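You operate a simulated robot arm through the tools that you are given. There is no shell and no other tool.

You run a simulated robot arm. Do the job below in one go: nothing can be reset, and whatever is moved stays where it is left.

JOB
Swap the jig's slider for the size on the card and close the zip.
Fine: old slider on the free outline, new one locked in, carriage right through.

Only the result counts: the job must be done as asked and must still hold three seconds after the hand-in. Knocking over, shifting, dropping, spilling or breaking anything else fails it.

ROBOT AND FRAMES
A 7-joint arm with a fingered hand, fixed in place. Base frame: the origin is at the foot of the arm, x ahead of it, y to its left, z up; the work surface is at about z = 892. Lengths are in mm, angles in rad, forces in N, time in s.
Its first joint turns from -2.007 to 2.007 rad. Payload 5 kg.
The tool frame sits at the grasp point between the pads (the TCP): z along the fingers, y along the line on which they close. The tips reach 32 mm beyond it. Largest opening 160 mm; the body of the gripper starts 89 mm behind the TCP. The gripper is a hand of 4 fingers: y runs from the thumb to the fingers, the wrist lies at [0, 0, -267] in the tool frame, and closing takes about 1.5 s.
Orientation is told as [roll, pitch, yaw] about the base's x, y, z axes, in that order, counted from this pose: with the fingers straight down and closing along the base's y, the tool's x points along the base's -x, its y along +y and its z along -z.

CONTROLS
- The arm moves only by the tool move_arm. Its argument "series" is a list of rows, each an object of numbers (a shift or turn left out is 0, a gripper value left out holds the last): "x", "y", "z": the shift along the base's x, y, z in mm; "wx", "wy", "wz": the turn, a rotation vector about the base's x, y, z in rad. In form: [{"x": .., "y": .., "z": .., "wx": .., "wy": .., "wz": ..}, ...]. A call has 1 to 20 rows; each row is the pose to reach, as a shift and turn from the pose commanded when the call began. "hand" is the gripper command, from -1 (shut) to 1 (fully open), values between in proportion, set as the call begins (left out, the last holds). A row lasts 0.2 s, in which the tool goes at most 50 mm and 0.15 rad; a call with a longer step from one row to the next is refused whole, and so is a gripper value outside its range. A pose out of reach is approached as far as the arm can. The call stops where the force on the tool passes 90 N (or 10 N more than at its start, if that is more) or the arm is blocked; 0.2 s more then pass. The fingers move at their own pace (about 45 mm/s each) and stop on an object; they squeeze with about 28 N. The grip force told is the motor's: it shows also when the fingers shut on nothing. Time passes only in rows, and 0.2 s behind the last, so rows that repeat a pose let the fingers close. The reply holds the time, the measured pose of the TCP, the force on the tool along the base axes, the opening and the grip force, in the units named above and with some noise, with the torque about the TCP (base axes, N m) and any sound that the robot's microphone picked up.
- Cameras (640 x 400 px; columns grow to the right, rows downward): "scene" is fixed at [220, 650.5, 1669.9]; the picture's right is [-0.59, -0.81, 0.00], its down [-0.60, 0.44, -0.67] and it looks along [0.54, -0.40, -0.74] (base axes); focal length 351 px, centre (320, 200). "wrist" rides on the gripper at [80, -4, -114] in the tool frame; the picture's right is [0.05, 1.00, 0.00], its down [-0.82, 0.04, -0.58] and it looks along [-0.58, 0.03, 0.82] (tool axes); focal length 265 px, centre (320, 200). There is no depth. A picture from a camera that has moved, and an enlarged one, comes with that camera's place and axes in the base frame and with its lens.
- snapshot(camera): a new picture of that camera. It takes no simulated time.
- slide_trunk(by): slides the trunk up (or, below 0, down) by that many mm; the arm rides with it, the base frame stays. It gives what a move gives, with no picture.
- grasp_type(shape): the hand has 4 fingers and takes this shape, open, in about a second: jaw (thumb against the fingers, like two jaws); tri (thumb and two fingers); tip (a fingertip pinch); poke (one finger out to press); point (the index stretched); flat (the hand flat); cup (the hand cupped); fist (a fist). The gripper value then closes the fingers along that shape, each until it touches; the sizes above hold for jaw. It gives what a move gives, with no picture.
- zoom(camera, box): a new picture of the part [left, top, right, bottom] of that camera's present view, enlarged. It takes no simulated time.
- hand_in(): hands the job in; it is judged then, once.

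Places have to be worked out from the pictures, the camera data and where the tool is seen. Open the gripper and draw the arm clear of the work before you hand the job in, unless the task says otherwise.

The tools are called after "Request:" by a JSON object that holds its "api" and its "payload". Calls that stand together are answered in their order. move_arm: Moves the arm, as the interface text tells. Its arguments: {"type":"object","properties":{"series":{"type":"array","items":{"type":"object","properties":{"x":{"type":"number"},"y":{"type":"number"},"z":{"type":"number"},"wx":{"type":"number"},"wy":{"type":"number"},"wz":{"type":"number"}}}},"hand":{"type":"number"}},"required":["series"]} The other tools are called the same way: slide_trunk (by) slides the trunk up or down; grasp_type (shape) gives the hand a shape; snapshot (camera) takes a picture; zoom (camera, box) takes an enlarged picture of a part of a camera's view; hand_in () hands the job in.

At the start:

```text
time_s: 0.0
position: [716.0, 174.4, 1220.5]
orientation: [0.0, -0.001, -0.003]
force: [-0.9, 0.4, -0.2]
wrist_torque: [-0.03, 0.02, 0.0]
opening: 159.6
finger_force: 0.0
shape: jaw
trunk travel left (down, up): [-625.0, 365.0]
```

scene: 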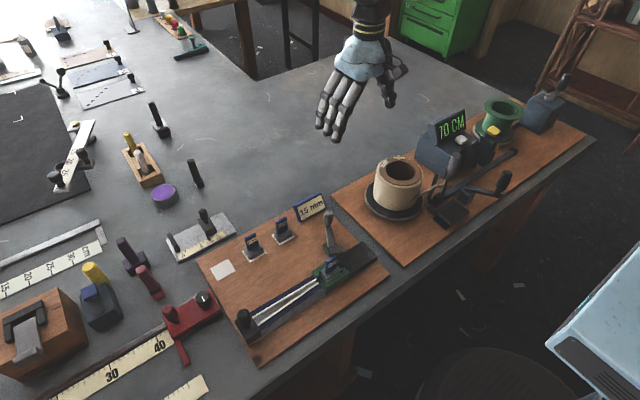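
wrist: 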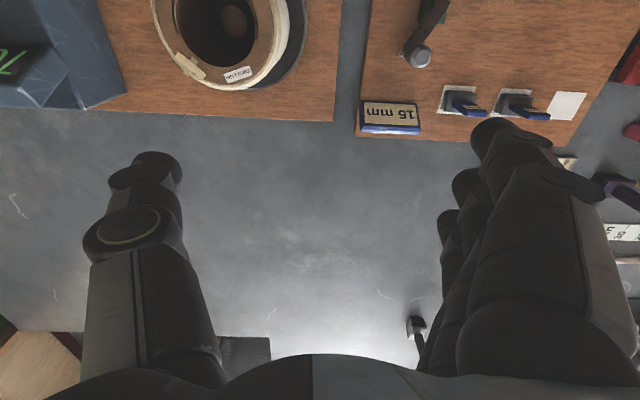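

I'll begin by looking closely at the jig board with the scene camera, to read the card, sliders and jig parts.

Request:
{"api": "zoom", "payload": {"camera": "scene", "box": [190, 180, 390, 370]}}

Request:
{"api": "zoom", "payload": {"camera": "scene", "box": [200, 190, 340, 290]}}

Request:
{"api": "zoom", "payload": {"camera": "scene", "box": [290, 200, 390, 300]}}

Request:
{"api": "zoom", "payload": {"camera": "wrist", "box": [340, 0, 640, 180]}}

```text
2.11 times, centred on (290, 275) of scene
camera zoom: at [220.0, 650.5, 1669.9], right [-0.59, -0.81, 0.0], down [-0.6, 0.44, -0.67], along [0.54, -0.4, -0.74], focal length 738 px, centre (383, 42)
```

zoom: 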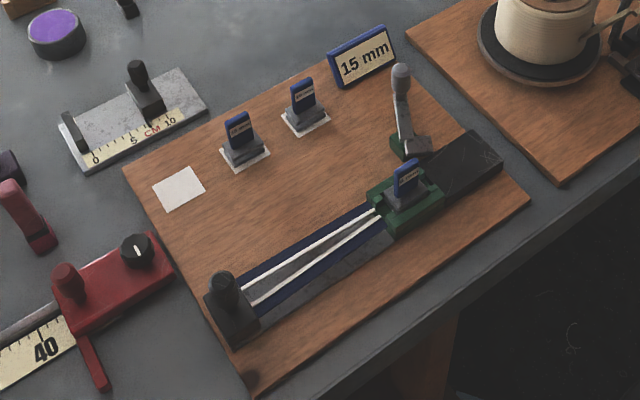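

```text
4.00 times, centred on (270, 240) of scene
camera zoom: at [220.0, 650.5, 1669.9], right [-0.59, -0.81, 0.0], down [-0.6, 0.44, -0.67], along [0.54, -0.4, -0.74], focal length 1402 px, centre (520, 40)
```

zoom: 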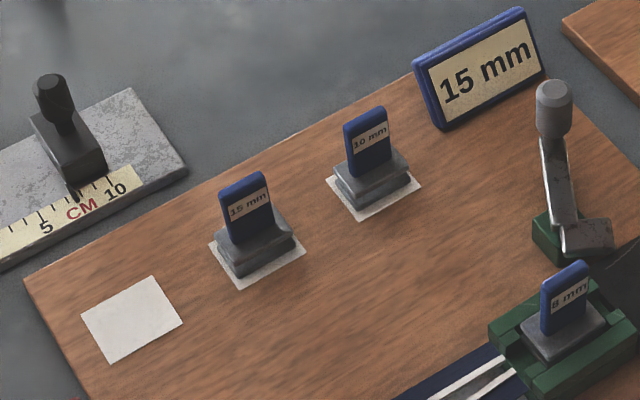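

```text
4.00 times, centred on (340, 250) of scene
camera zoom: at [220.0, 650.5, 1669.9], right [-0.59, -0.81, 0.0], down [-0.6, 0.44, -0.67], along [0.54, -0.4, -0.74], focal length 1402 px, centre (240, 0)
```

zoom: 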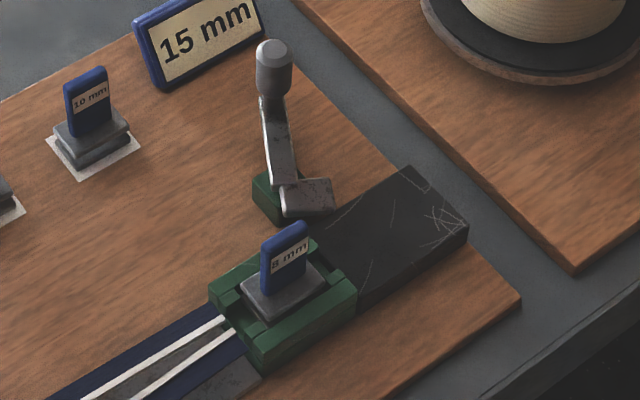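

```text
2.13 times, centred on (490, 90) of wrist
camera zoom: at [636.9, 170.4, 1335.1], right [-0.05, 1.0, 0.0], down [0.82, 0.04, 0.58], along [0.58, 0.03, -0.82], focal length 566 px, centre (-43, 435)
```

zoom: 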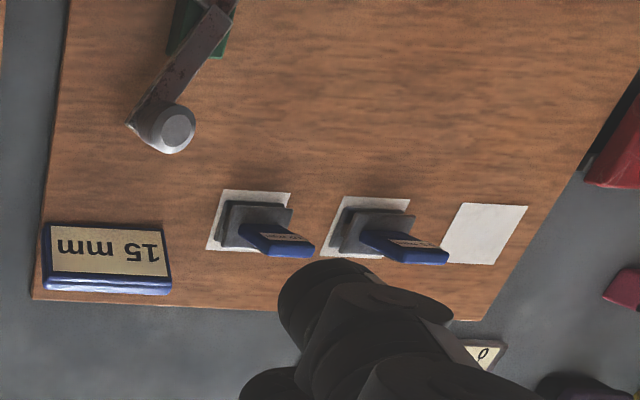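

The card asks for 15 mm. The jig holds the 8 mm slider, the 15 mm slider stands on the middle outline and the leftmost outline is free. I estimate the jig at about (550, 376) and the outlines at x≈720, so I'll move the hand above the jig for a closer wrist view.

Request:
{"api": "move_arm", "payload": {"series": [{"x": -24, "y": 34, "z": -3}, {"x": -48, "y": 68, "z": -6}, {"x": -72, "y": 102, "z": -9}, {"x": -96, "y": 136, "z": -12}, {"x": -120, "y": 170, "z": -15}, {"x": -140, "y": 200, "z": -18}, {"x": -150, "y": 215, "z": -20}, {"x": -150, "y": 215, "z": -20}], "hand": 1}}

Request:
{"api": "snapshot", "payload": {"camera": "wrist"}}

Request:
{"api": "snapshot", "payload": {"camera": "scene"}}

```text
time_s: 1.8
position: [566.0, 390.4, 1201.9]
orientation: [0.001, 0.001, -0.002]
force: [-0.5, 0.3, -0.3]
wrist_torque: [-0.04, -0.02, -0.01]
opening: 159.8
finger_force: 0.0
shape: jaw
trunk travel left (down, up): [-625.0, 365.0]
```

```text
taken
camera wrist: at [486.4, 386.5, 1316.2], right [-0.05, 1.0, 0.0], down [0.82, 0.04, 0.58], along [0.58, 0.03, -0.82], focal length 265 px, centre (320, 200)
```

wrist: 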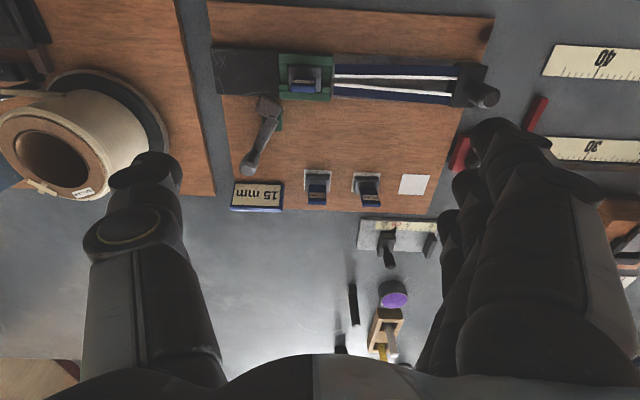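

```text
taken
```

scene: 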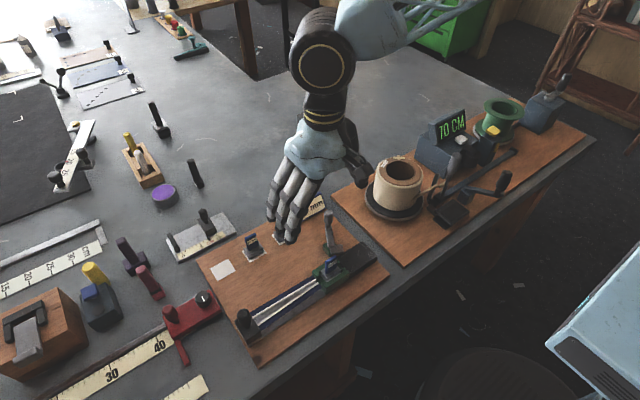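

The jig, outlines and lever are all in the wrist view now. I'll enlarge the parts to understand the carriage, lever and slider shapes.

Request:
{"api": "zoom", "payload": {"camera": "wrist", "box": [205, 30, 365, 130]}}

Request:
{"api": "zoom", "payload": {"camera": "wrist", "box": [340, 30, 500, 130]}}

Request:
{"api": "zoom", "payload": {"camera": "wrist", "box": [280, 140, 440, 240]}}

Request:
{"api": "zoom", "payload": {"camera": "scene", "box": [305, 205, 385, 295]}}

```text
4.00 times, centred on (285, 80) of wrist
camera zoom: at [486.4, 386.5, 1316.2], right [-0.05, 1.0, 0.0], down [0.82, 0.04, 0.58], along [0.58, 0.03, -0.82], focal length 1062 px, centre (460, 680)
```

zoom: 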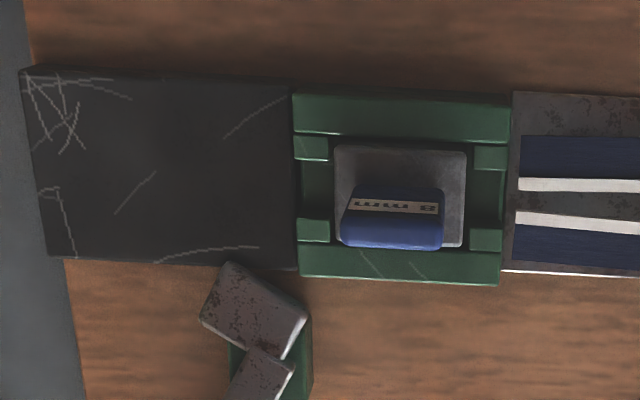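

```text
4.00 times, centred on (420, 80) of wrist
camera zoom: at [486.4, 386.5, 1316.2], right [-0.05, 1.0, 0.0], down [0.82, 0.04, 0.58], along [0.58, 0.03, -0.82], focal length 1062 px, centre (-80, 680)
```

zoom: 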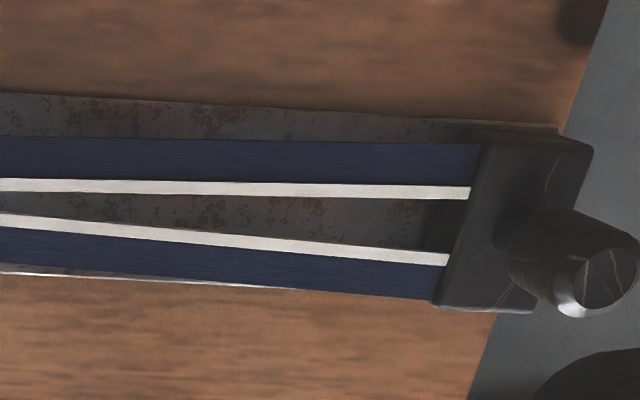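

```text
4.00 times, centred on (360, 190) of wrist
camera zoom: at [486.4, 386.5, 1316.2], right [-0.05, 1.0, 0.0], down [0.82, 0.04, 0.58], along [0.58, 0.03, -0.82], focal length 1062 px, centre (160, 240)
```

zoom: 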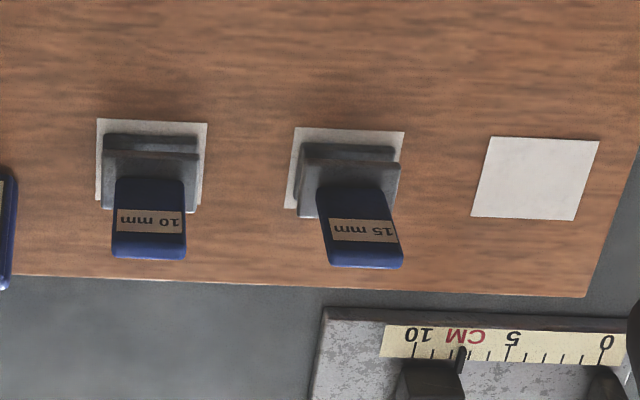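

```text
4.44 times, centred on (345, 250) of scene
camera zoom: at [220.0, 650.5, 1669.9], right [-0.59, -0.81, 0.0], down [-0.6, 0.44, -0.67], along [0.54, -0.4, -0.74], focal length 1558 px, centre (209, -22)
```

zoom: 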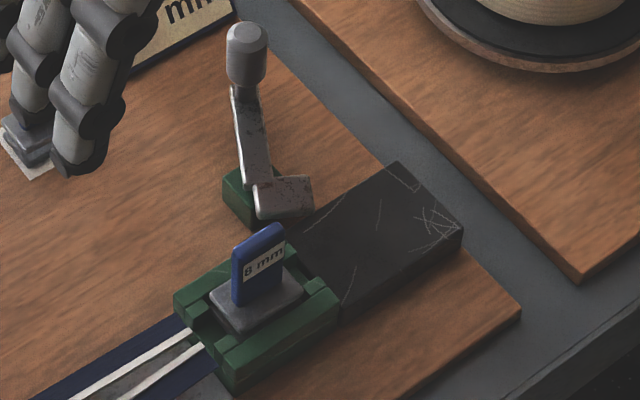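

The jig has a green carriage pocket holding the 8 mm slider, and a lever with a foot plate on a separate green block nearby. I need to see how the lock works, so I'll go lower and nearer (tips stay above about 1020).

Request:
{"api": "move_arm", "payload": {"series": [{"x": -8, "y": -10, "z": -30}, {"x": -16, "y": -20, "z": -60}, {"x": -20, "y": -30, "z": -90}, {"x": -22, "y": -36, "z": -120}, {"x": -22, "y": -40, "z": -140}, {"x": -22, "y": -40, "z": -140}]}}

Request:
{"api": "snapshot", "payload": {"camera": "wrist"}}

Request:
{"api": "zoom", "payload": {"camera": "wrist", "box": [160, 0, 400, 150]}}

```text
time_s: 3.2
position: [544.7, 349.2, 1060.4]
orientation: [0.0, -0.001, 0.0]
force: [0.0, -1.3, 0.3]
wrist_torque: [0.02, 0.0, 0.01]
opening: 159.9
finger_force: 0.0
shape: jaw
trunk travel left (down, up): [-625.0, 365.0]
```

```text
taken
camera wrist: at [464.4, 345.7, 1175.4], right [-0.05, 1.0, 0.0], down [0.82, 0.04, 0.58], along [0.58, 0.03, -0.82], focal length 265 px, centre (320, 200)
```

wrist: 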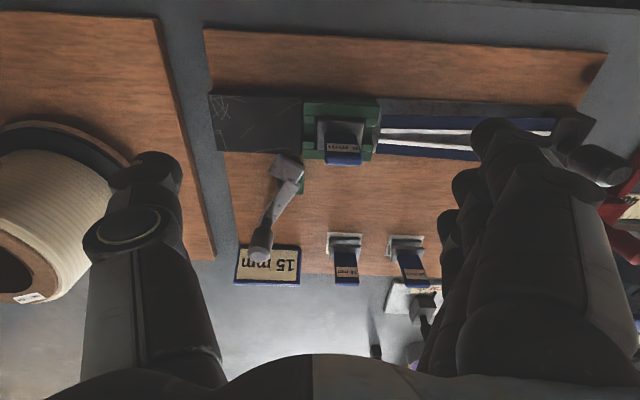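

```text
2.67 times, centred on (280, 75) of wrist
camera zoom: at [464.4, 345.7, 1175.4], right [-0.05, 1.0, 0.0], down [0.82, 0.04, 0.58], along [0.58, 0.03, -0.82], focal length 708 px, centre (427, 533)
```

zoom: 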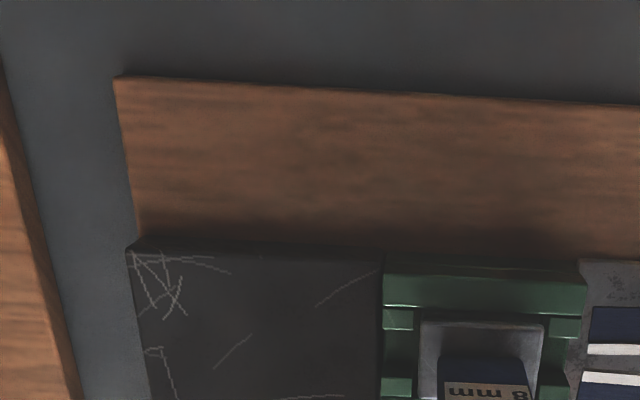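

Request:
{"api": "zoom", "payload": {"camera": "wrist", "box": [200, 80, 400, 205]}}

Request:
{"api": "zoom", "payload": {"camera": "wrist", "box": [230, 140, 310, 190]}}

Request:
{"api": "zoom", "payload": {"camera": "wrist", "box": [290, 85, 390, 185]}}

Request:
{"api": "zoom", "payload": {"camera": "wrist", "box": [310, 215, 450, 305]}}

```text
3.20 times, centred on (300, 142) of wrist
camera zoom: at [464.4, 345.7, 1175.4], right [-0.05, 1.0, 0.0], down [0.82, 0.04, 0.58], along [0.58, 0.03, -0.82], focal length 849 px, centre (384, 384)
```

zoom: 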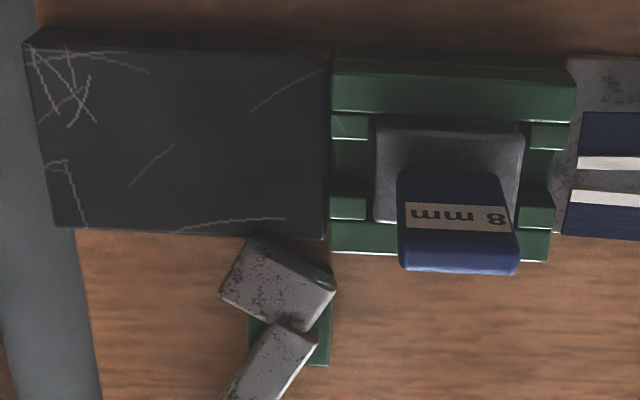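

```text
8.00 times, centred on (270, 165) of wrist
camera zoom: at [464.4, 345.7, 1175.4], right [-0.05, 1.0, 0.0], down [0.82, 0.04, 0.58], along [0.58, 0.03, -0.82], focal length 2123 px, centre (720, 480)
```

zoom: 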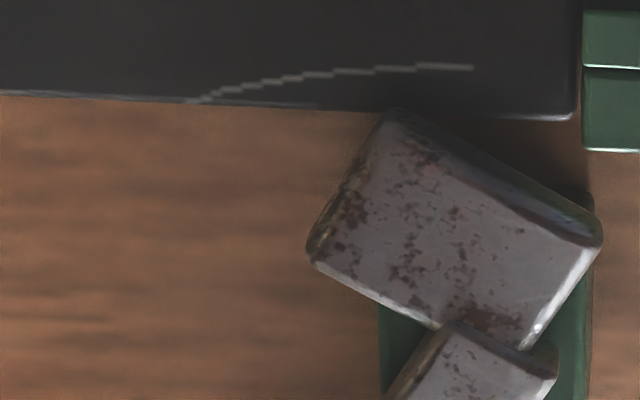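

```text
4.00 times, centred on (340, 135) of wrist
camera zoom: at [464.4, 345.7, 1175.4], right [-0.05, 1.0, 0.0], down [0.82, 0.04, 0.58], along [0.58, 0.03, -0.82], focal length 1062 px, centre (240, 460)
```

zoom: 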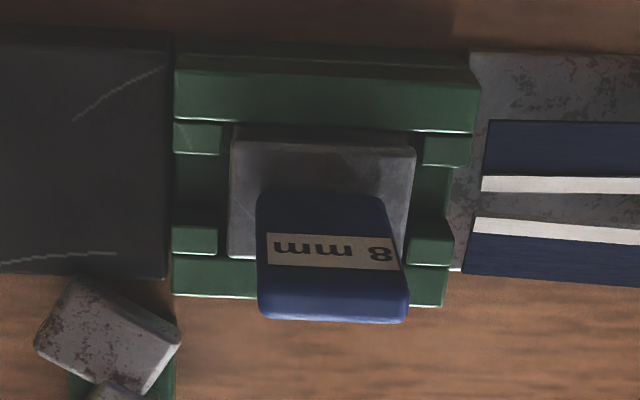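

```text
4.44 times, centred on (380, 260) of wrist
camera zoom: at [464.4, 345.7, 1175.4], right [-0.05, 1.0, 0.0], down [0.82, 0.04, 0.58], along [0.58, 0.03, -0.82], focal length 1180 px, centre (53, -67)
```

zoom: 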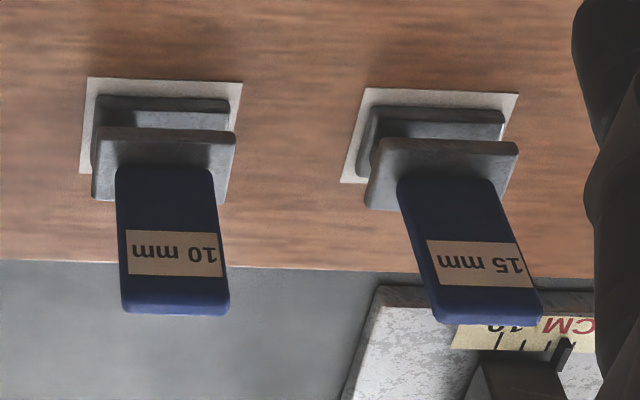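

The sliders are bobbin-shaped (two plates with a neck and a blue grip), standing loose in a green pocket with corner lugs. To see how the lever works I need another angle, so I'll turn the hand by −90° and look along −y from above the zip.

Request:
{"api": "move_arm", "payload": {"series": [{"x": 5, "y": 14, "z": 0, "wz": -0.131}, {"x": 10, "y": 28, "z": 0, "wz": -0.262}, {"x": 15, "y": 42, "z": 0, "wz": -0.393}, {"x": 20, "y": 56, "z": 0, "wz": -0.524}, {"x": 25, "y": 70, "z": 0, "wz": -0.655}, {"x": 30, "y": 84, "z": 0, "wz": -0.785}, {"x": 35, "y": 98, "z": 0, "wz": -0.916}, {"x": 40, "y": 112, "z": 0, "wz": -1.047}, {"x": 45, "y": 126, "z": 0, "wz": -1.178}, {"x": 50, "y": 140, "z": 0, "wz": -1.309}, {"x": 55, "y": 154, "z": 0, "wz": -1.44}, {"x": 60, "y": 168, "z": 0, "wz": -1.571}, {"x": 60, "y": 168, "z": 0, "wz": -1.571}]}}

Request:
{"api": "snapshot", "payload": {"camera": "wrist"}}

```text
time_s: 6.0
position: [604.3, 515.3, 1061.3]
orientation: [0.0, -0.001, -1.575]
force: [-0.3, 0.1, -0.1]
wrist_torque: [0.0, 0.0, -0.01]
opening: 159.9
finger_force: 0.0
shape: jaw
trunk travel left (down, up): [-625.0, 365.0]
```

```text
taken
camera wrist: at [602.0, 596.9, 1176.2], right [1.0, 0.05, 0.0], down [0.04, -0.82, 0.58], along [0.03, -0.58, -0.82], focal length 265 px, centre (320, 200)
```

wrist: 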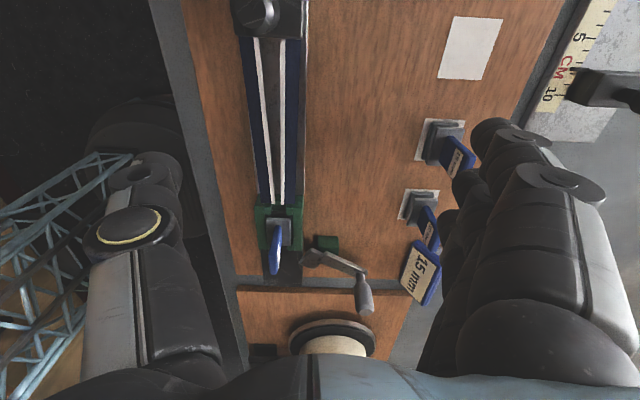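

Request:
{"api": "zoom", "payload": {"camera": "wrist", "box": [230, 180, 390, 320]}}

Request:
{"api": "zoom", "payload": {"camera": "wrist", "box": [240, 195, 320, 265]}}

Request:
{"api": "zoom", "payload": {"camera": "wrist", "box": [300, 225, 390, 325]}}

Request:
{"api": "zoom", "payload": {"camera": "wrist", "box": [380, 100, 500, 310]}}

```text
2.86 times, centred on (310, 250) of wrist
camera zoom: at [602.0, 596.9, 1176.2], right [1.0, 0.05, 0.0], down [0.04, -0.82, 0.58], along [0.03, -0.58, -0.82], focal length 758 px, centre (349, 57)
```

zoom: 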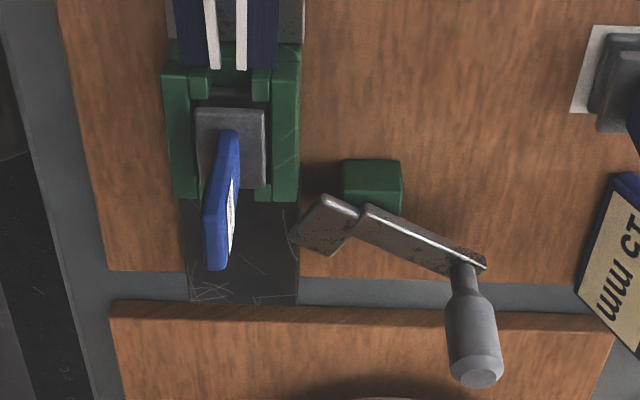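

```text
5.71 times, centred on (280, 230) of wrist
camera zoom: at [602.0, 596.9, 1176.2], right [1.0, 0.05, 0.0], down [0.04, -0.82, 0.58], along [0.03, -0.58, -0.82], focal length 1517 px, centre (549, 29)
```

zoom: 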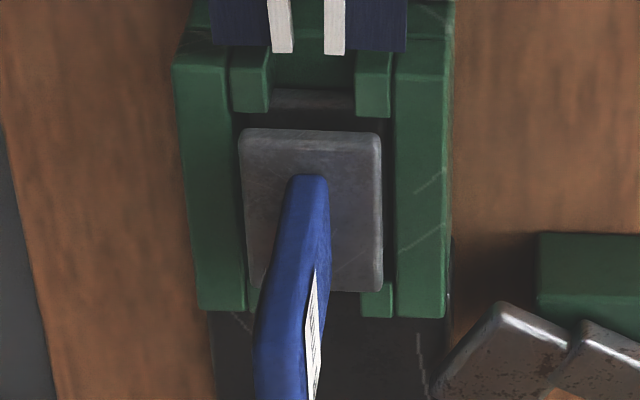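

```text
4.00 times, centred on (345, 275) of wrist
camera zoom: at [602.0, 596.9, 1176.2], right [1.0, 0.05, 0.0], down [0.04, -0.82, 0.58], along [0.03, -0.58, -0.82], focal length 1062 px, centre (220, -100)
```

zoom: 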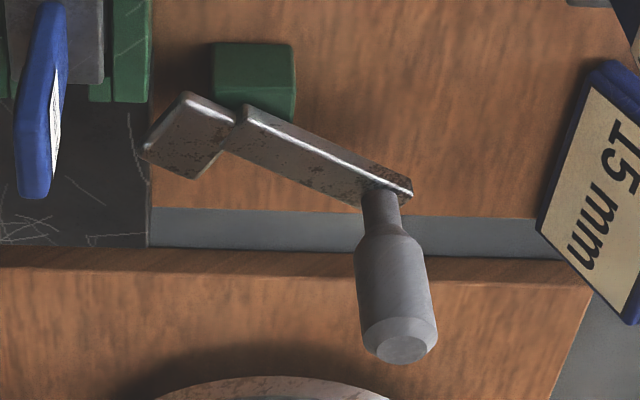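

```text
1.90 times, centred on (440, 205) of wrist
camera zoom: at [602.0, 596.9, 1176.2], right [1.0, 0.05, 0.0], down [0.04, -0.82, 0.58], along [0.03, -0.58, -0.82], focal length 506 px, centre (91, 190)
```

zoom: 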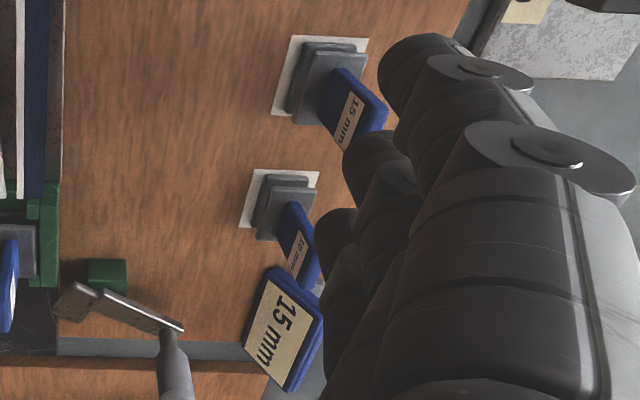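

The lever is a crank pivoting on the green block, with a short flat plate (z≈922) beside the carriage's corner. The carriage spans roughly x 533–590, y 334–405, with its top at z≈925. I'll tilt the hand to look at the lever and carriage at a shallow angle.

Request:
{"api": "move_arm", "payload": {"series": [{"x": 3, "y": -12, "z": -10, "wx": -0.117}, {"x": 6, "y": -24, "z": -20, "wx": -0.233}, {"x": 9, "y": -36, "z": -30, "wx": -0.35}, {"x": 12, "y": -48, "z": -40, "wx": -0.467}, {"x": 14, "y": -58, "z": -52, "wx": -0.583}, {"x": 16, "y": -65, "z": -62, "wx": -0.7}, {"x": 16, "y": -65, "z": -62, "wx": -0.7}]}}

Request:
{"api": "snapshot", "payload": {"camera": "wrist"}}

Request:
{"api": "zoom", "payload": {"camera": "wrist", "box": [220, 180, 420, 320]}}

```text
time_s: 7.6
position: [621.6, 450.6, 999.8]
orientation: [0.0, -0.703, -1.573]
force: [0.9, 0.3, 0.5]
wrist_torque: [0.0, 0.01, 0.01]
opening: 159.9
finger_force: 0.2
shape: jaw
trunk travel left (down, up): [-625.0, 365.0]
```

```text
taken
camera wrist: at [617.8, 586.4, 1035.0], right [1.0, 0.04, -0.03], down [0.04, -0.25, 0.97], along [0.03, -0.97, -0.25], focal length 265 px, centre (320, 200)
```

wrist: 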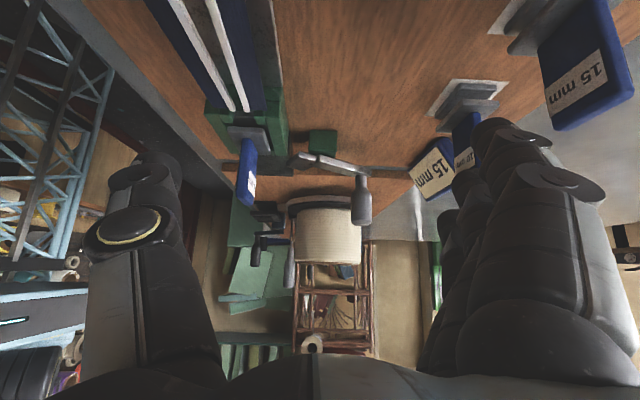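

```text
2.86 times, centred on (320, 250) of wrist
camera zoom: at [617.8, 586.4, 1035.0], right [1.0, 0.04, -0.03], down [0.04, -0.25, 0.97], along [0.03, -0.97, -0.25], focal length 758 px, centre (320, 57)
```

zoom: 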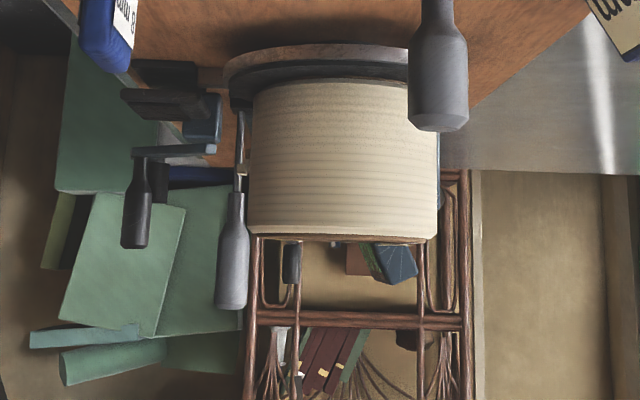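

Request:
{"api": "zoom", "payload": {"camera": "wrist", "box": [200, 70, 400, 230]}}

Request:
{"api": "zoom", "payload": {"camera": "wrist", "box": [220, 110, 300, 210]}}

Request:
{"api": "zoom", "payload": {"camera": "wrist", "box": [270, 115, 390, 235]}}

Request:
{"api": "zoom", "payload": {"camera": "wrist", "box": [400, 0, 640, 200]}}

```text
2.50 times, centred on (300, 150) of wrist
camera zoom: at [617.8, 586.4, 1035.0], right [1.0, 0.04, -0.03], down [0.04, -0.25, 0.97], along [0.03, -0.97, -0.25], focal length 664 px, centre (370, 325)
```

zoom: 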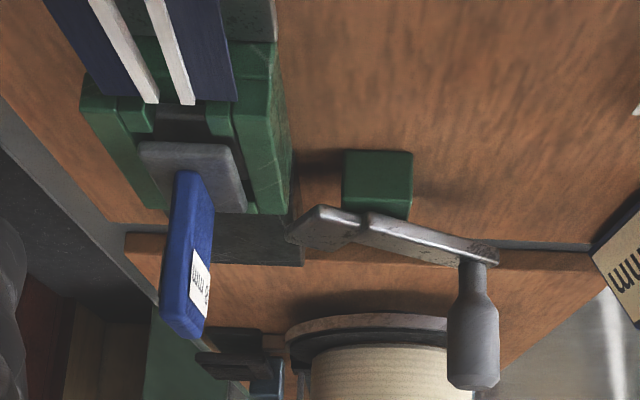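

```text
4.00 times, centred on (260, 160) of wrist
camera zoom: at [617.8, 586.4, 1035.0], right [1.0, 0.04, -0.03], down [0.04, -0.25, 0.97], along [0.03, -0.97, -0.25], focal length 1062 px, centre (560, 360)
```

zoom: 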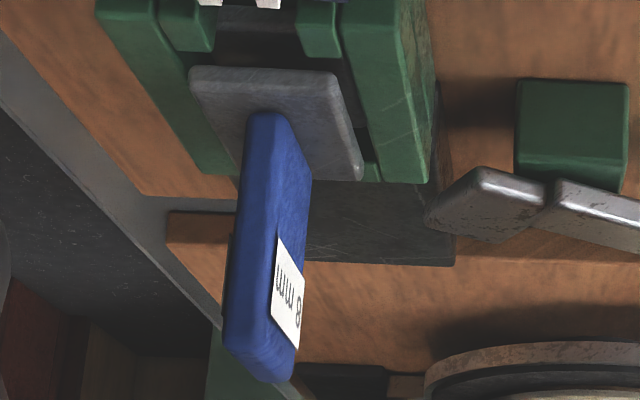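

```text
3.33 times, centred on (330, 175) of wrist
camera zoom: at [617.8, 586.4, 1035.0], right [1.0, 0.04, -0.03], down [0.04, -0.25, 0.97], along [0.03, -0.97, -0.25], focal length 885 px, centre (287, 283)
```

zoom: 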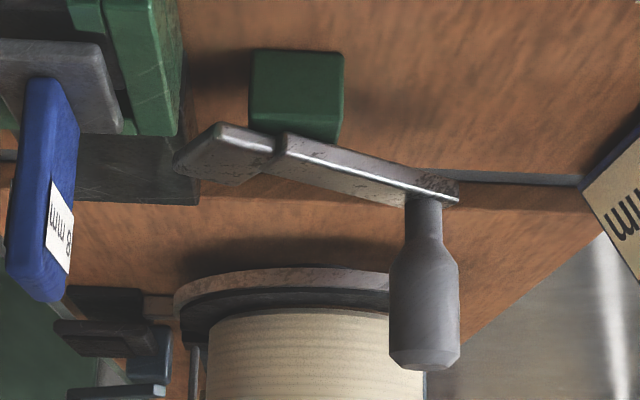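

```text
2.00 times, centred on (520, 100) of wrist
camera zoom: at [617.8, 586.4, 1035.0], right [1.0, 0.04, -0.03], down [0.04, -0.25, 0.97], along [0.03, -0.97, -0.25], focal length 531 px, centre (-80, 400)
```

zoom: 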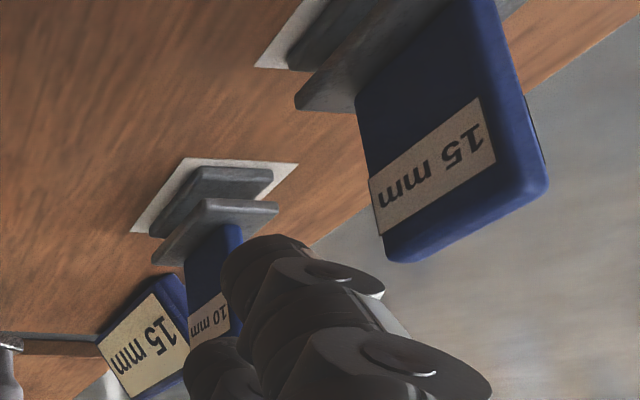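

The lever now looks L-shaped: an arm with a knob at about (674, 294, top 984) and a tongue beside the carriage's rear corner. I'll look straight down on it by tilting the hand the other way, from a safe height.

Request:
{"api": "move_arm", "payload": {"series": [{"x": 0, "y": 0, "z": 30, "wx": 0.11}, {"x": 0, "y": 0, "z": 60, "wx": 0.22}, {"x": 0, "y": -10, "z": 65, "wx": 0.33}, {"x": 0, "y": -20, "z": 65, "wx": 0.44}, {"x": 0, "y": -32, "z": 65, "wx": 0.55}, {"x": 0, "y": -44, "z": 65, "wx": 0.66}, {"x": 0, "y": -56, "z": 65, "wx": 0.77}, {"x": 0, "y": -68, "z": 65, "wx": 0.88}, {"x": 0, "y": -80, "z": 65, "wx": 0.99}, {"x": 0, "y": -95, "z": 65, "wx": 1.1}, {"x": 0, "y": -110, "z": 65, "wx": 1.21}, {"x": 0, "y": -125, "z": 65, "wx": 1.32}, {"x": 0, "y": -125, "z": 65, "wx": 1.32}]}}

Request:
{"api": "snapshot", "payload": {"camera": "wrist"}}

Request:
{"api": "zoom", "payload": {"camera": "wrist", "box": [220, 100, 420, 225]}}

```text
time_s: 10.4
position: [619.4, 330.7, 1066.5]
orientation: [0.0, 0.618, -1.569]
force: [-0.2, 1.3, 0.8]
wrist_torque: [-0.1, -0.01, -0.02]
opening: 160.0
finger_force: 0.2
shape: jaw
trunk travel left (down, up): [-625.0, 365.0]
```

```text
taken
camera wrist: at [616.1, 330.3, 1205.4], right [1.0, 0.04, 0.03], down [0.04, -1.0, 0.0], along [0.03, 0.0, -1.0], focal length 265 px, centre (320, 200)
```

wrist: 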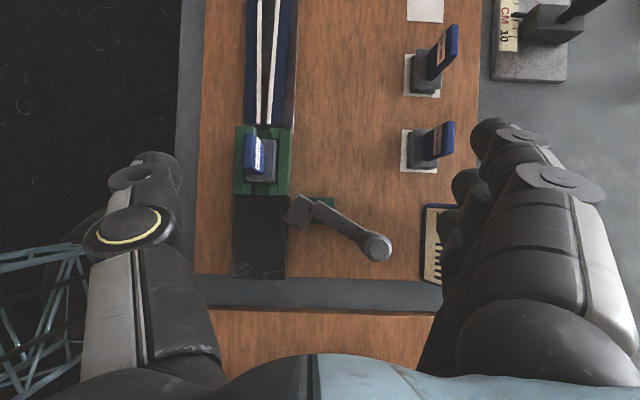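

```text
3.20 times, centred on (320, 162) of wrist
camera zoom: at [616.1, 330.3, 1205.4], right [1.0, 0.04, 0.03], down [0.04, -1.0, 0.0], along [0.03, 0.0, -1.0], focal length 849 px, centre (320, 320)
```

zoom: 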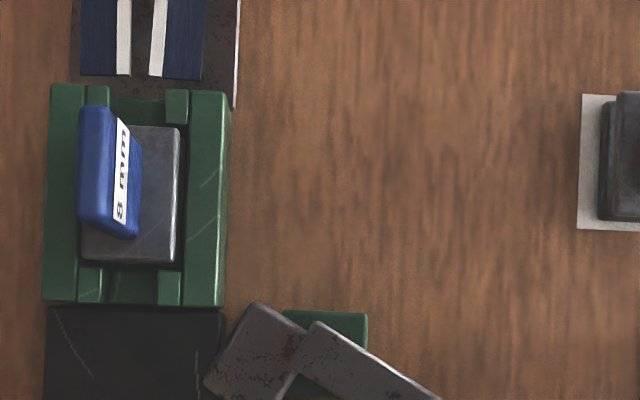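

Request:
{"api": "zoom", "payload": {"camera": "wrist", "box": [270, 180, 400, 270]}}

Request:
{"api": "zoom", "payload": {"camera": "wrist", "box": [225, 115, 305, 205]}}

Request:
{"api": "zoom", "payload": {"camera": "wrist", "box": [390, 0, 480, 180]}}

```text
4.44 times, centred on (335, 225) of wrist
camera zoom: at [616.1, 330.3, 1205.4], right [1.0, 0.04, 0.03], down [0.04, -1.0, 0.0], along [0.03, 0.0, -1.0], focal length 1180 px, centre (253, 89)
```

zoom: 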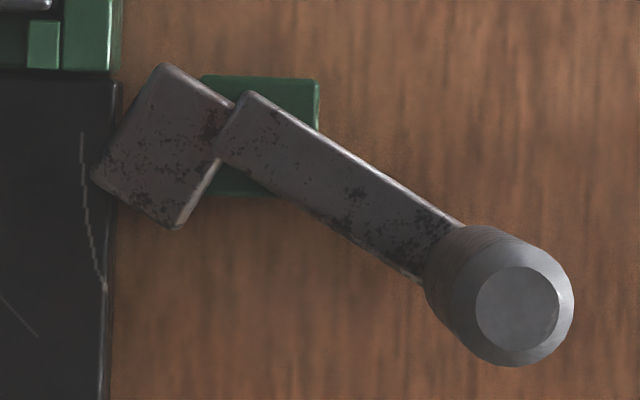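

```text
4.44 times, centred on (265, 160) of wrist
camera zoom: at [616.1, 330.3, 1205.4], right [1.0, 0.04, 0.03], down [0.04, -1.0, 0.0], along [0.03, 0.0, -1.0], focal length 1180 px, centre (564, 378)
```

zoom: 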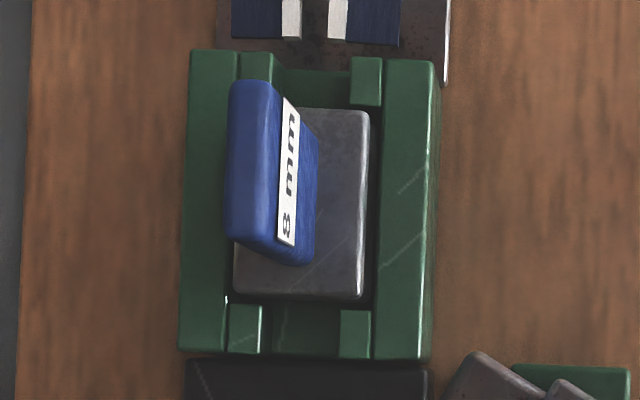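

```text
2.22 times, centred on (435, 90) of wrist
camera zoom: at [616.1, 330.3, 1205.4], right [1.0, 0.04, 0.03], down [0.04, -1.0, 0.0], along [0.03, 0.0, -1.0], focal length 590 px, centre (64, 444)
```

zoom: 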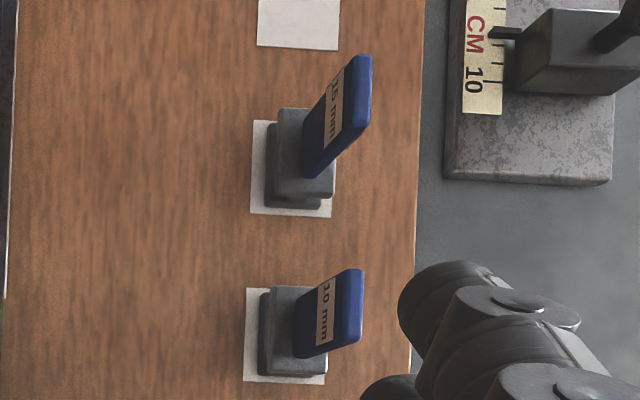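

The top view shows the lever as an L: arm at about −30°, pivot near (626, 316), tongue tip over the edge of the black block. The 8 mm grip is centred near (561.5, 369), 9 mm thick in x, about z 933–981. I'll straighten the hand (closing along x) above it with a moderate opening, to test by a gentle pull whether it is locked.

Request:
{"api": "move_arm", "payload": {"series": [{"x": -12, "y": 8, "z": 5, "wx": -0.124}, {"x": -24, "y": 17, "z": 5, "wx": -0.248}, {"x": -36, "y": 25, "z": 5, "wx": -0.372}, {"x": -48, "y": 34, "z": 5, "wx": -0.495}, {"x": -58.5, "y": 41.6, "z": 5, "wx": -0.618}, {"x": -58.5, "y": 41.6, "z": 5, "wx": -0.618}, {"x": -58.5, "y": 41.6, "z": 5, "wx": -0.618}], "hand": -0.2}}

Request:
{"api": "snapshot", "payload": {"camera": "wrist"}}

Request:
{"api": "snapshot", "payload": {"camera": "scene"}}

```text
time_s: 12.0
position: [561.8, 371.1, 1068.8]
orientation: [0.0, 0.0, -1.572]
force: [-1.8, 0.9, 0.0]
wrist_torque: [-0.02, -0.01, 0.02]
opening: 64.5
finger_force: 0.0
shape: jaw
trunk travel left (down, up): [-625.0, 365.0]
```

```text
taken
camera wrist: at [557.8, 451.6, 1183.5], right [1.0, 0.05, 0.0], down [0.04, -0.82, 0.58], along [0.03, -0.58, -0.82], focal length 265 px, centre (320, 200)
```

wrist: 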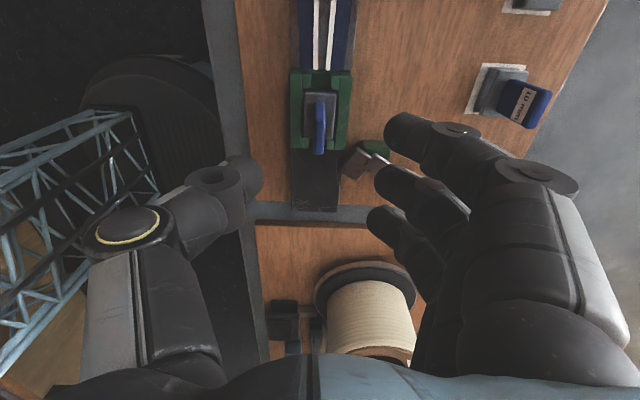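

```text
taken
```

scene: 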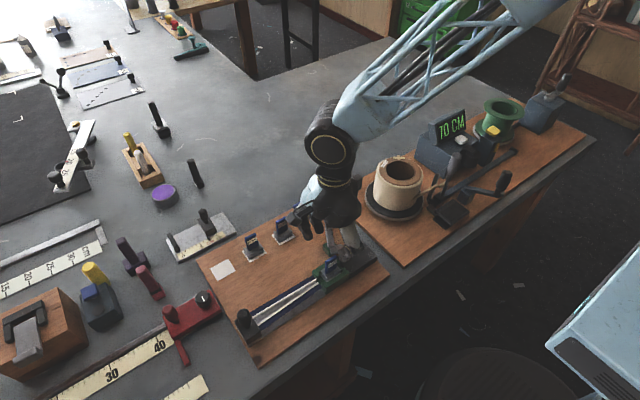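

The hand is vertical over the 8 mm grip with the fingers on the +x side and the thumb on −x. I'll lower most of the way and check alignment before closing.

Request:
{"api": "move_arm", "payload": {"series": [{"y": -1, "z": -25}, {"y": -1.5, "z": -50}, {"y": -1.5, "z": -70}, {"y": -1.5, "z": -70}, {"y": -1.5, "z": -70}]}}

Request:
{"api": "snapshot", "payload": {"camera": "wrist"}}

Request:
{"api": "zoom", "payload": {"camera": "scene", "box": [270, 180, 390, 300]}}

```text
time_s: 13.2
position: [563.7, 366.9, 997.8]
orientation: [-0.002, 0.001, -1.573]
force: [-0.5, -0.3, -0.9]
wrist_torque: [-0.02, 0.03, 0.0]
opening: 64.5
finger_force: 0.1
shape: jaw
trunk travel left (down, up): [-625.0, 365.0]
```

```text
taken
camera wrist: at [560.3, 447.6, 1113.0], right [1.0, 0.05, 0.0], down [0.04, -0.82, 0.58], along [0.03, -0.58, -0.82], focal length 265 px, centre (320, 200)
```

wrist: 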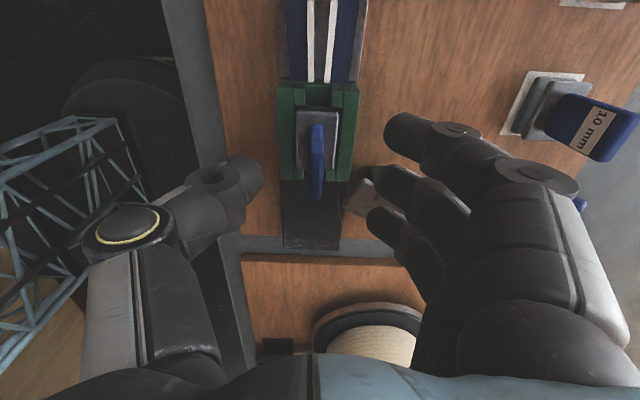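

```text
3.33 times, centred on (330, 240) of scene
camera zoom: at [220.0, 650.5, 1669.9], right [-0.59, -0.81, 0.0], down [-0.6, 0.44, -0.67], along [0.54, -0.4, -0.74], focal length 1169 px, centre (287, 67)
```

zoom: 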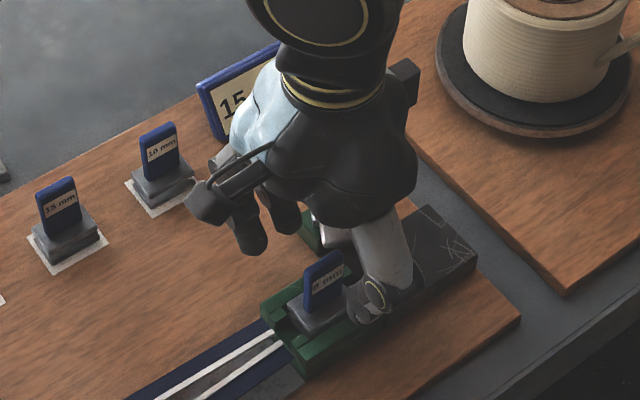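

The grip sits about 2 mm to −x of the hand centre, and clearance to the lever knob looks fine (~20 mm). I'll shift, lower to z≈972 and close on the grip.

Request:
{"api": "move_arm", "payload": {"series": [{"x": -2, "y": 1, "z": -13}, {"x": -2, "y": 1, "z": -26}, {"x": -2, "y": 1, "z": -26}]}}

Request:
{"api": "snapshot", "payload": {"camera": "wrist"}}

```text
time_s: 14.0
position: [560.7, 370.1, 974.5]
orientation: [-0.001, 0.002, -1.574]
force: [-1.0, 0.0, -0.4]
wrist_torque: [0.01, 0.03, -0.03]
opening: 64.5
finger_force: 0.0
shape: jaw
trunk travel left (down, up): [-625.0, 365.0]
```

```text
taken
camera wrist: at [557.3, 449.3, 1088.2], right [1.0, 0.05, 0.0], down [0.04, -0.82, 0.58], along [0.03, -0.58, -0.82], focal length 265 px, centre (320, 200)
```

wrist: 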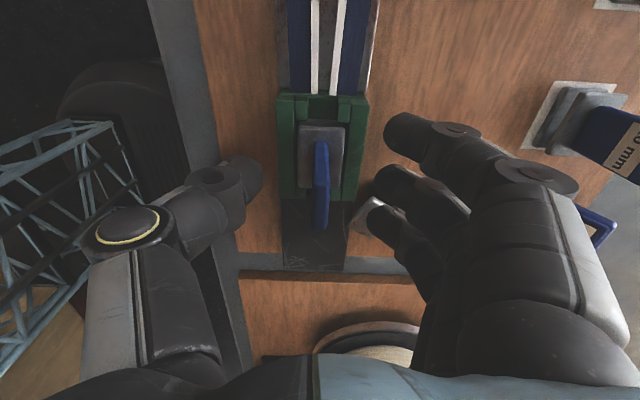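

The grip is centred between thumb and middle finger. I'll close on it and hold the pose.

Request:
{"api": "move_arm", "payload": {"series": [{"z": 0}, {"z": 0}, {"z": 0}, {"z": 0}, {"z": 0}, {"z": 0}], "hand": -1}}

Request:
{"api": "snapshot", "payload": {"camera": "wrist"}}

```text
time_s: 15.4
position: [558.6, 369.9, 973.2]
orientation: [-0.003, 0.001, -1.571]
force: [-7.7, -0.2, -1.7]
wrist_torque: [-0.03, 0.11, 0.02]
opening: 0.0
finger_force: 27.5
shape: jaw
trunk travel left (down, up): [-625.0, 365.0]
```

```text
taken
camera wrist: at [556.1, 449.4, 1087.8], right [1.0, 0.05, 0.0], down [0.04, -0.82, 0.58], along [0.03, -0.58, -0.82], focal length 265 px, centre (320, 200)
```

wrist: 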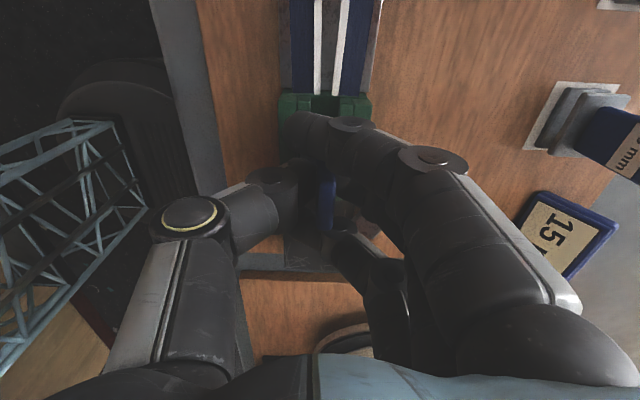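

The middle finger and thumb hold the grip. I'll try a very gentle 3 mm lift and watch the force and any sound.

Request:
{"api": "move_arm", "payload": {"series": [{"z": 1}, {"z": 2}, {"z": 3}, {"z": 3}]}}

Request:
{"api": "zoom", "payload": {"camera": "wrist", "box": [260, 70, 400, 260]}}

Request:
{"api": "zoom", "payload": {"camera": "scene", "box": [290, 220, 390, 300]}}

```text
time_s: 16.4
position: [560.3, 368.8, 976.0]
orientation: [0.0, 0.002, -1.574]
force: [-4.3, 2.3, -11.5]
wrist_torque: [0.08, 0.05, 0.0]
opening: 0.2
finger_force: 28.1
shape: jaw
trunk travel left (down, up): [-625.0, 365.0]
```

```text
2.11 times, centred on (330, 165) of wrist
camera zoom: at [556.8, 448.8, 1090.5], right [1.0, 0.05, 0.0], down [0.04, -0.82, 0.58], along [0.03, -0.58, -0.82], focal length 559 px, centre (299, 274)
```

zoom: 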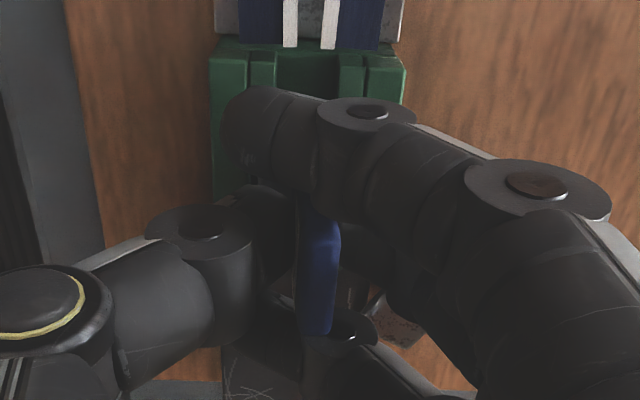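

```text
5.00 times, centred on (340, 260) of scene
camera zoom: at [220.0, 650.5, 1669.9], right [-0.59, -0.81, 0.0], down [-0.6, 0.44, -0.67], along [0.54, -0.4, -0.74], focal length 1753 px, centre (220, -100)
```

zoom: 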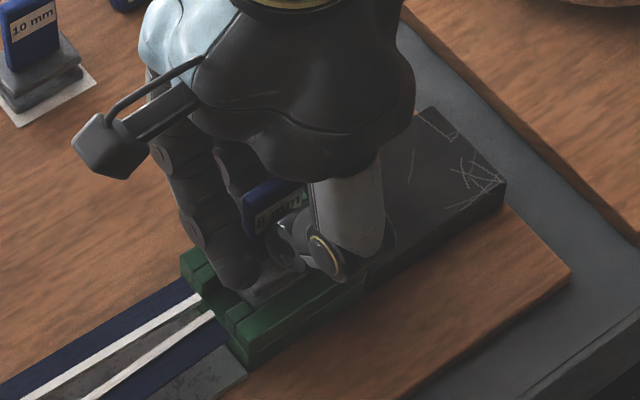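

The lift already shows about 10 N downward, more than a loose slider's weight. I'll raise 2 mm more to tell whether it is held.

Request:
{"api": "move_arm", "payload": {"series": [{"z": 1}, {"z": 2}, {"z": 2}, {"z": 2}]}}

Request:
{"api": "zoom", "payload": {"camera": "scene", "box": [290, 220, 390, 300]}}

```text
time_s: 17.4
position: [560.3, 368.2, 976.9]
orientation: [-0.001, 0.001, -1.573]
force: [-3.3, 1.7, -12.4]
wrist_torque: [0.03, 0.01, 0.0]
opening: 0.0
finger_force: 27.9
shape: jaw
trunk travel left (down, up): [-625.0, 365.0]
```

```text
5.00 times, centred on (340, 260) of scene
camera zoom: at [220.0, 650.5, 1669.9], right [-0.59, -0.81, 0.0], down [-0.6, 0.44, -0.67], along [0.54, -0.4, -0.74], focal length 1753 px, centre (220, -100)
```

zoom: 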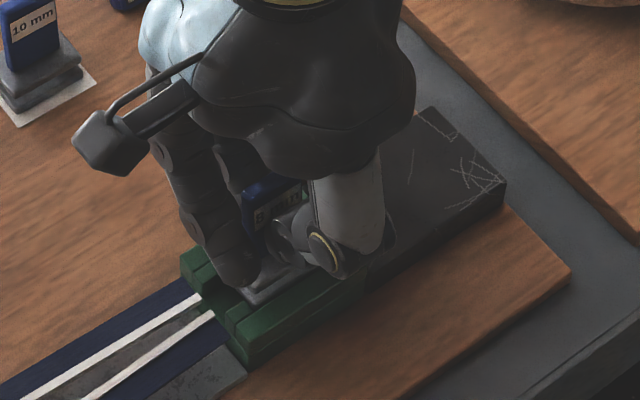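

The force stays near 11 N while the slider doesn't move: the fingers slip, so it is locked. I'll lower back, release and rise clear, then go to the lever's knob.

Request:
{"api": "move_arm", "payload": {"series": [{"z": -2}, {"z": -5}, {"z": -5}]}}

Request:
{"api": "move_arm", "payload": {"series": [{"z": 0}, {"z": 0}, {"z": 0}, {"z": 0}, {"z": 0}, {"z": 25}, {"z": 60}, {"z": 100}, {"z": 100}], "hand": -0.2}}

Request:
{"api": "snapshot", "payload": {"camera": "wrist"}}

```text
time_s: 18.2
position: [560.7, 368.1, 974.3]
orientation: [0.002, 0.003, -1.572]
force: [3.8, -0.2, 3.7]
wrist_torque: [-0.02, -0.22, -0.02]
opening: 0.1
finger_force: 27.9
shape: jaw
trunk travel left (down, up): [-625.0, 365.0]
```

```text
time_s: 20.2
position: [560.1, 366.3, 1069.2]
orientation: [0.001, 0.0, -1.573]
force: [-0.1, -1.2, -0.3]
wrist_torque: [0.03, 0.0, -0.03]
opening: 63.6
finger_force: 0.0
shape: jaw
trunk travel left (down, up): [-625.0, 365.0]
```

```text
taken
camera wrist: at [558.1, 446.7, 1184.3], right [1.0, 0.05, 0.0], down [0.04, -0.82, 0.58], along [0.03, -0.58, -0.82], focal length 265 px, centre (320, 200)
```

wrist: 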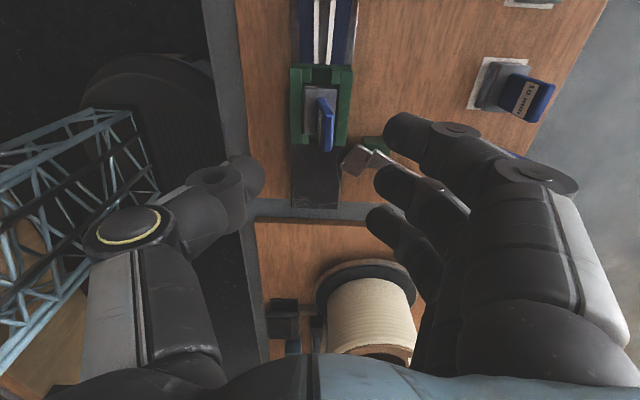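

Everything looks as before. I'll move above the lever knob at about (674, 294) with the hand vertical.

Request:
{"api": "move_arm", "payload": {"series": [{"x": 30, "y": -20}, {"x": 60, "y": -40}, {"x": 90, "y": -58}, {"x": 114.5, "y": -74}, {"x": 114.5, "y": -74}, {"x": 114.5, "y": -74}]}}

Request:
{"api": "snapshot", "payload": {"camera": "wrist"}}

```text
time_s: 21.6
position: [676.7, 294.2, 1072.6]
orientation: [0.001, 0.002, -1.572]
force: [0.1, -0.3, 0.5]
wrist_torque: [0.01, -0.01, 0.0]
opening: 63.6
finger_force: 0.1
shape: jaw
trunk travel left (down, up): [-625.0, 365.0]
```

```text
taken
camera wrist: at [673.9, 374.2, 1187.1], right [1.0, 0.05, 0.0], down [0.04, -0.82, 0.58], along [0.03, -0.58, -0.82], focal length 265 px, centre (320, 200)
```

wrist: 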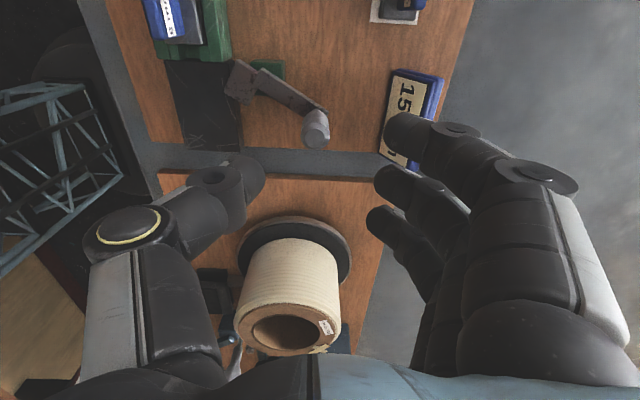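

Request:
{"api": "zoom", "payload": {"camera": "wrist", "box": [220, 40, 400, 180]}}

Request:
{"api": "zoom", "payload": {"camera": "scene", "box": [270, 160, 390, 280]}}

```text
2.86 times, centred on (310, 110) of wrist
camera zoom: at [673.9, 374.2, 1187.1], right [1.0, 0.05, 0.0], down [0.04, -0.82, 0.58], along [0.03, -0.58, -0.82], focal length 758 px, centre (349, 457)
```

zoom: 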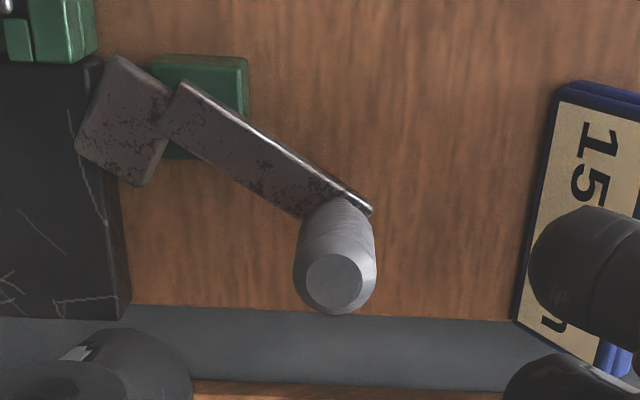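

```text
3.33 times, centred on (330, 220) of scene
camera zoom: at [220.0, 650.5, 1669.9], right [-0.59, -0.81, 0.0], down [-0.6, 0.44, -0.67], along [0.54, -0.4, -0.74], focal length 1169 px, centre (287, 133)
```

zoom: 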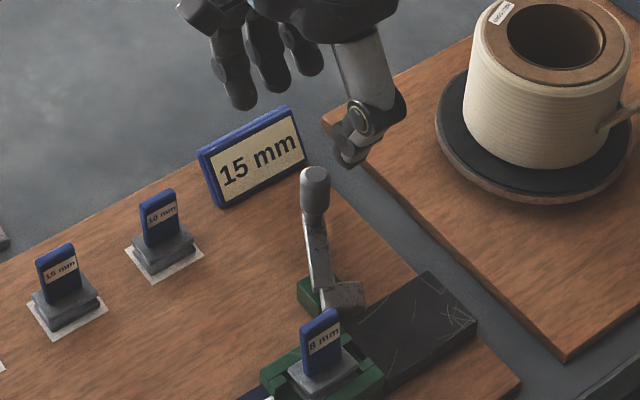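

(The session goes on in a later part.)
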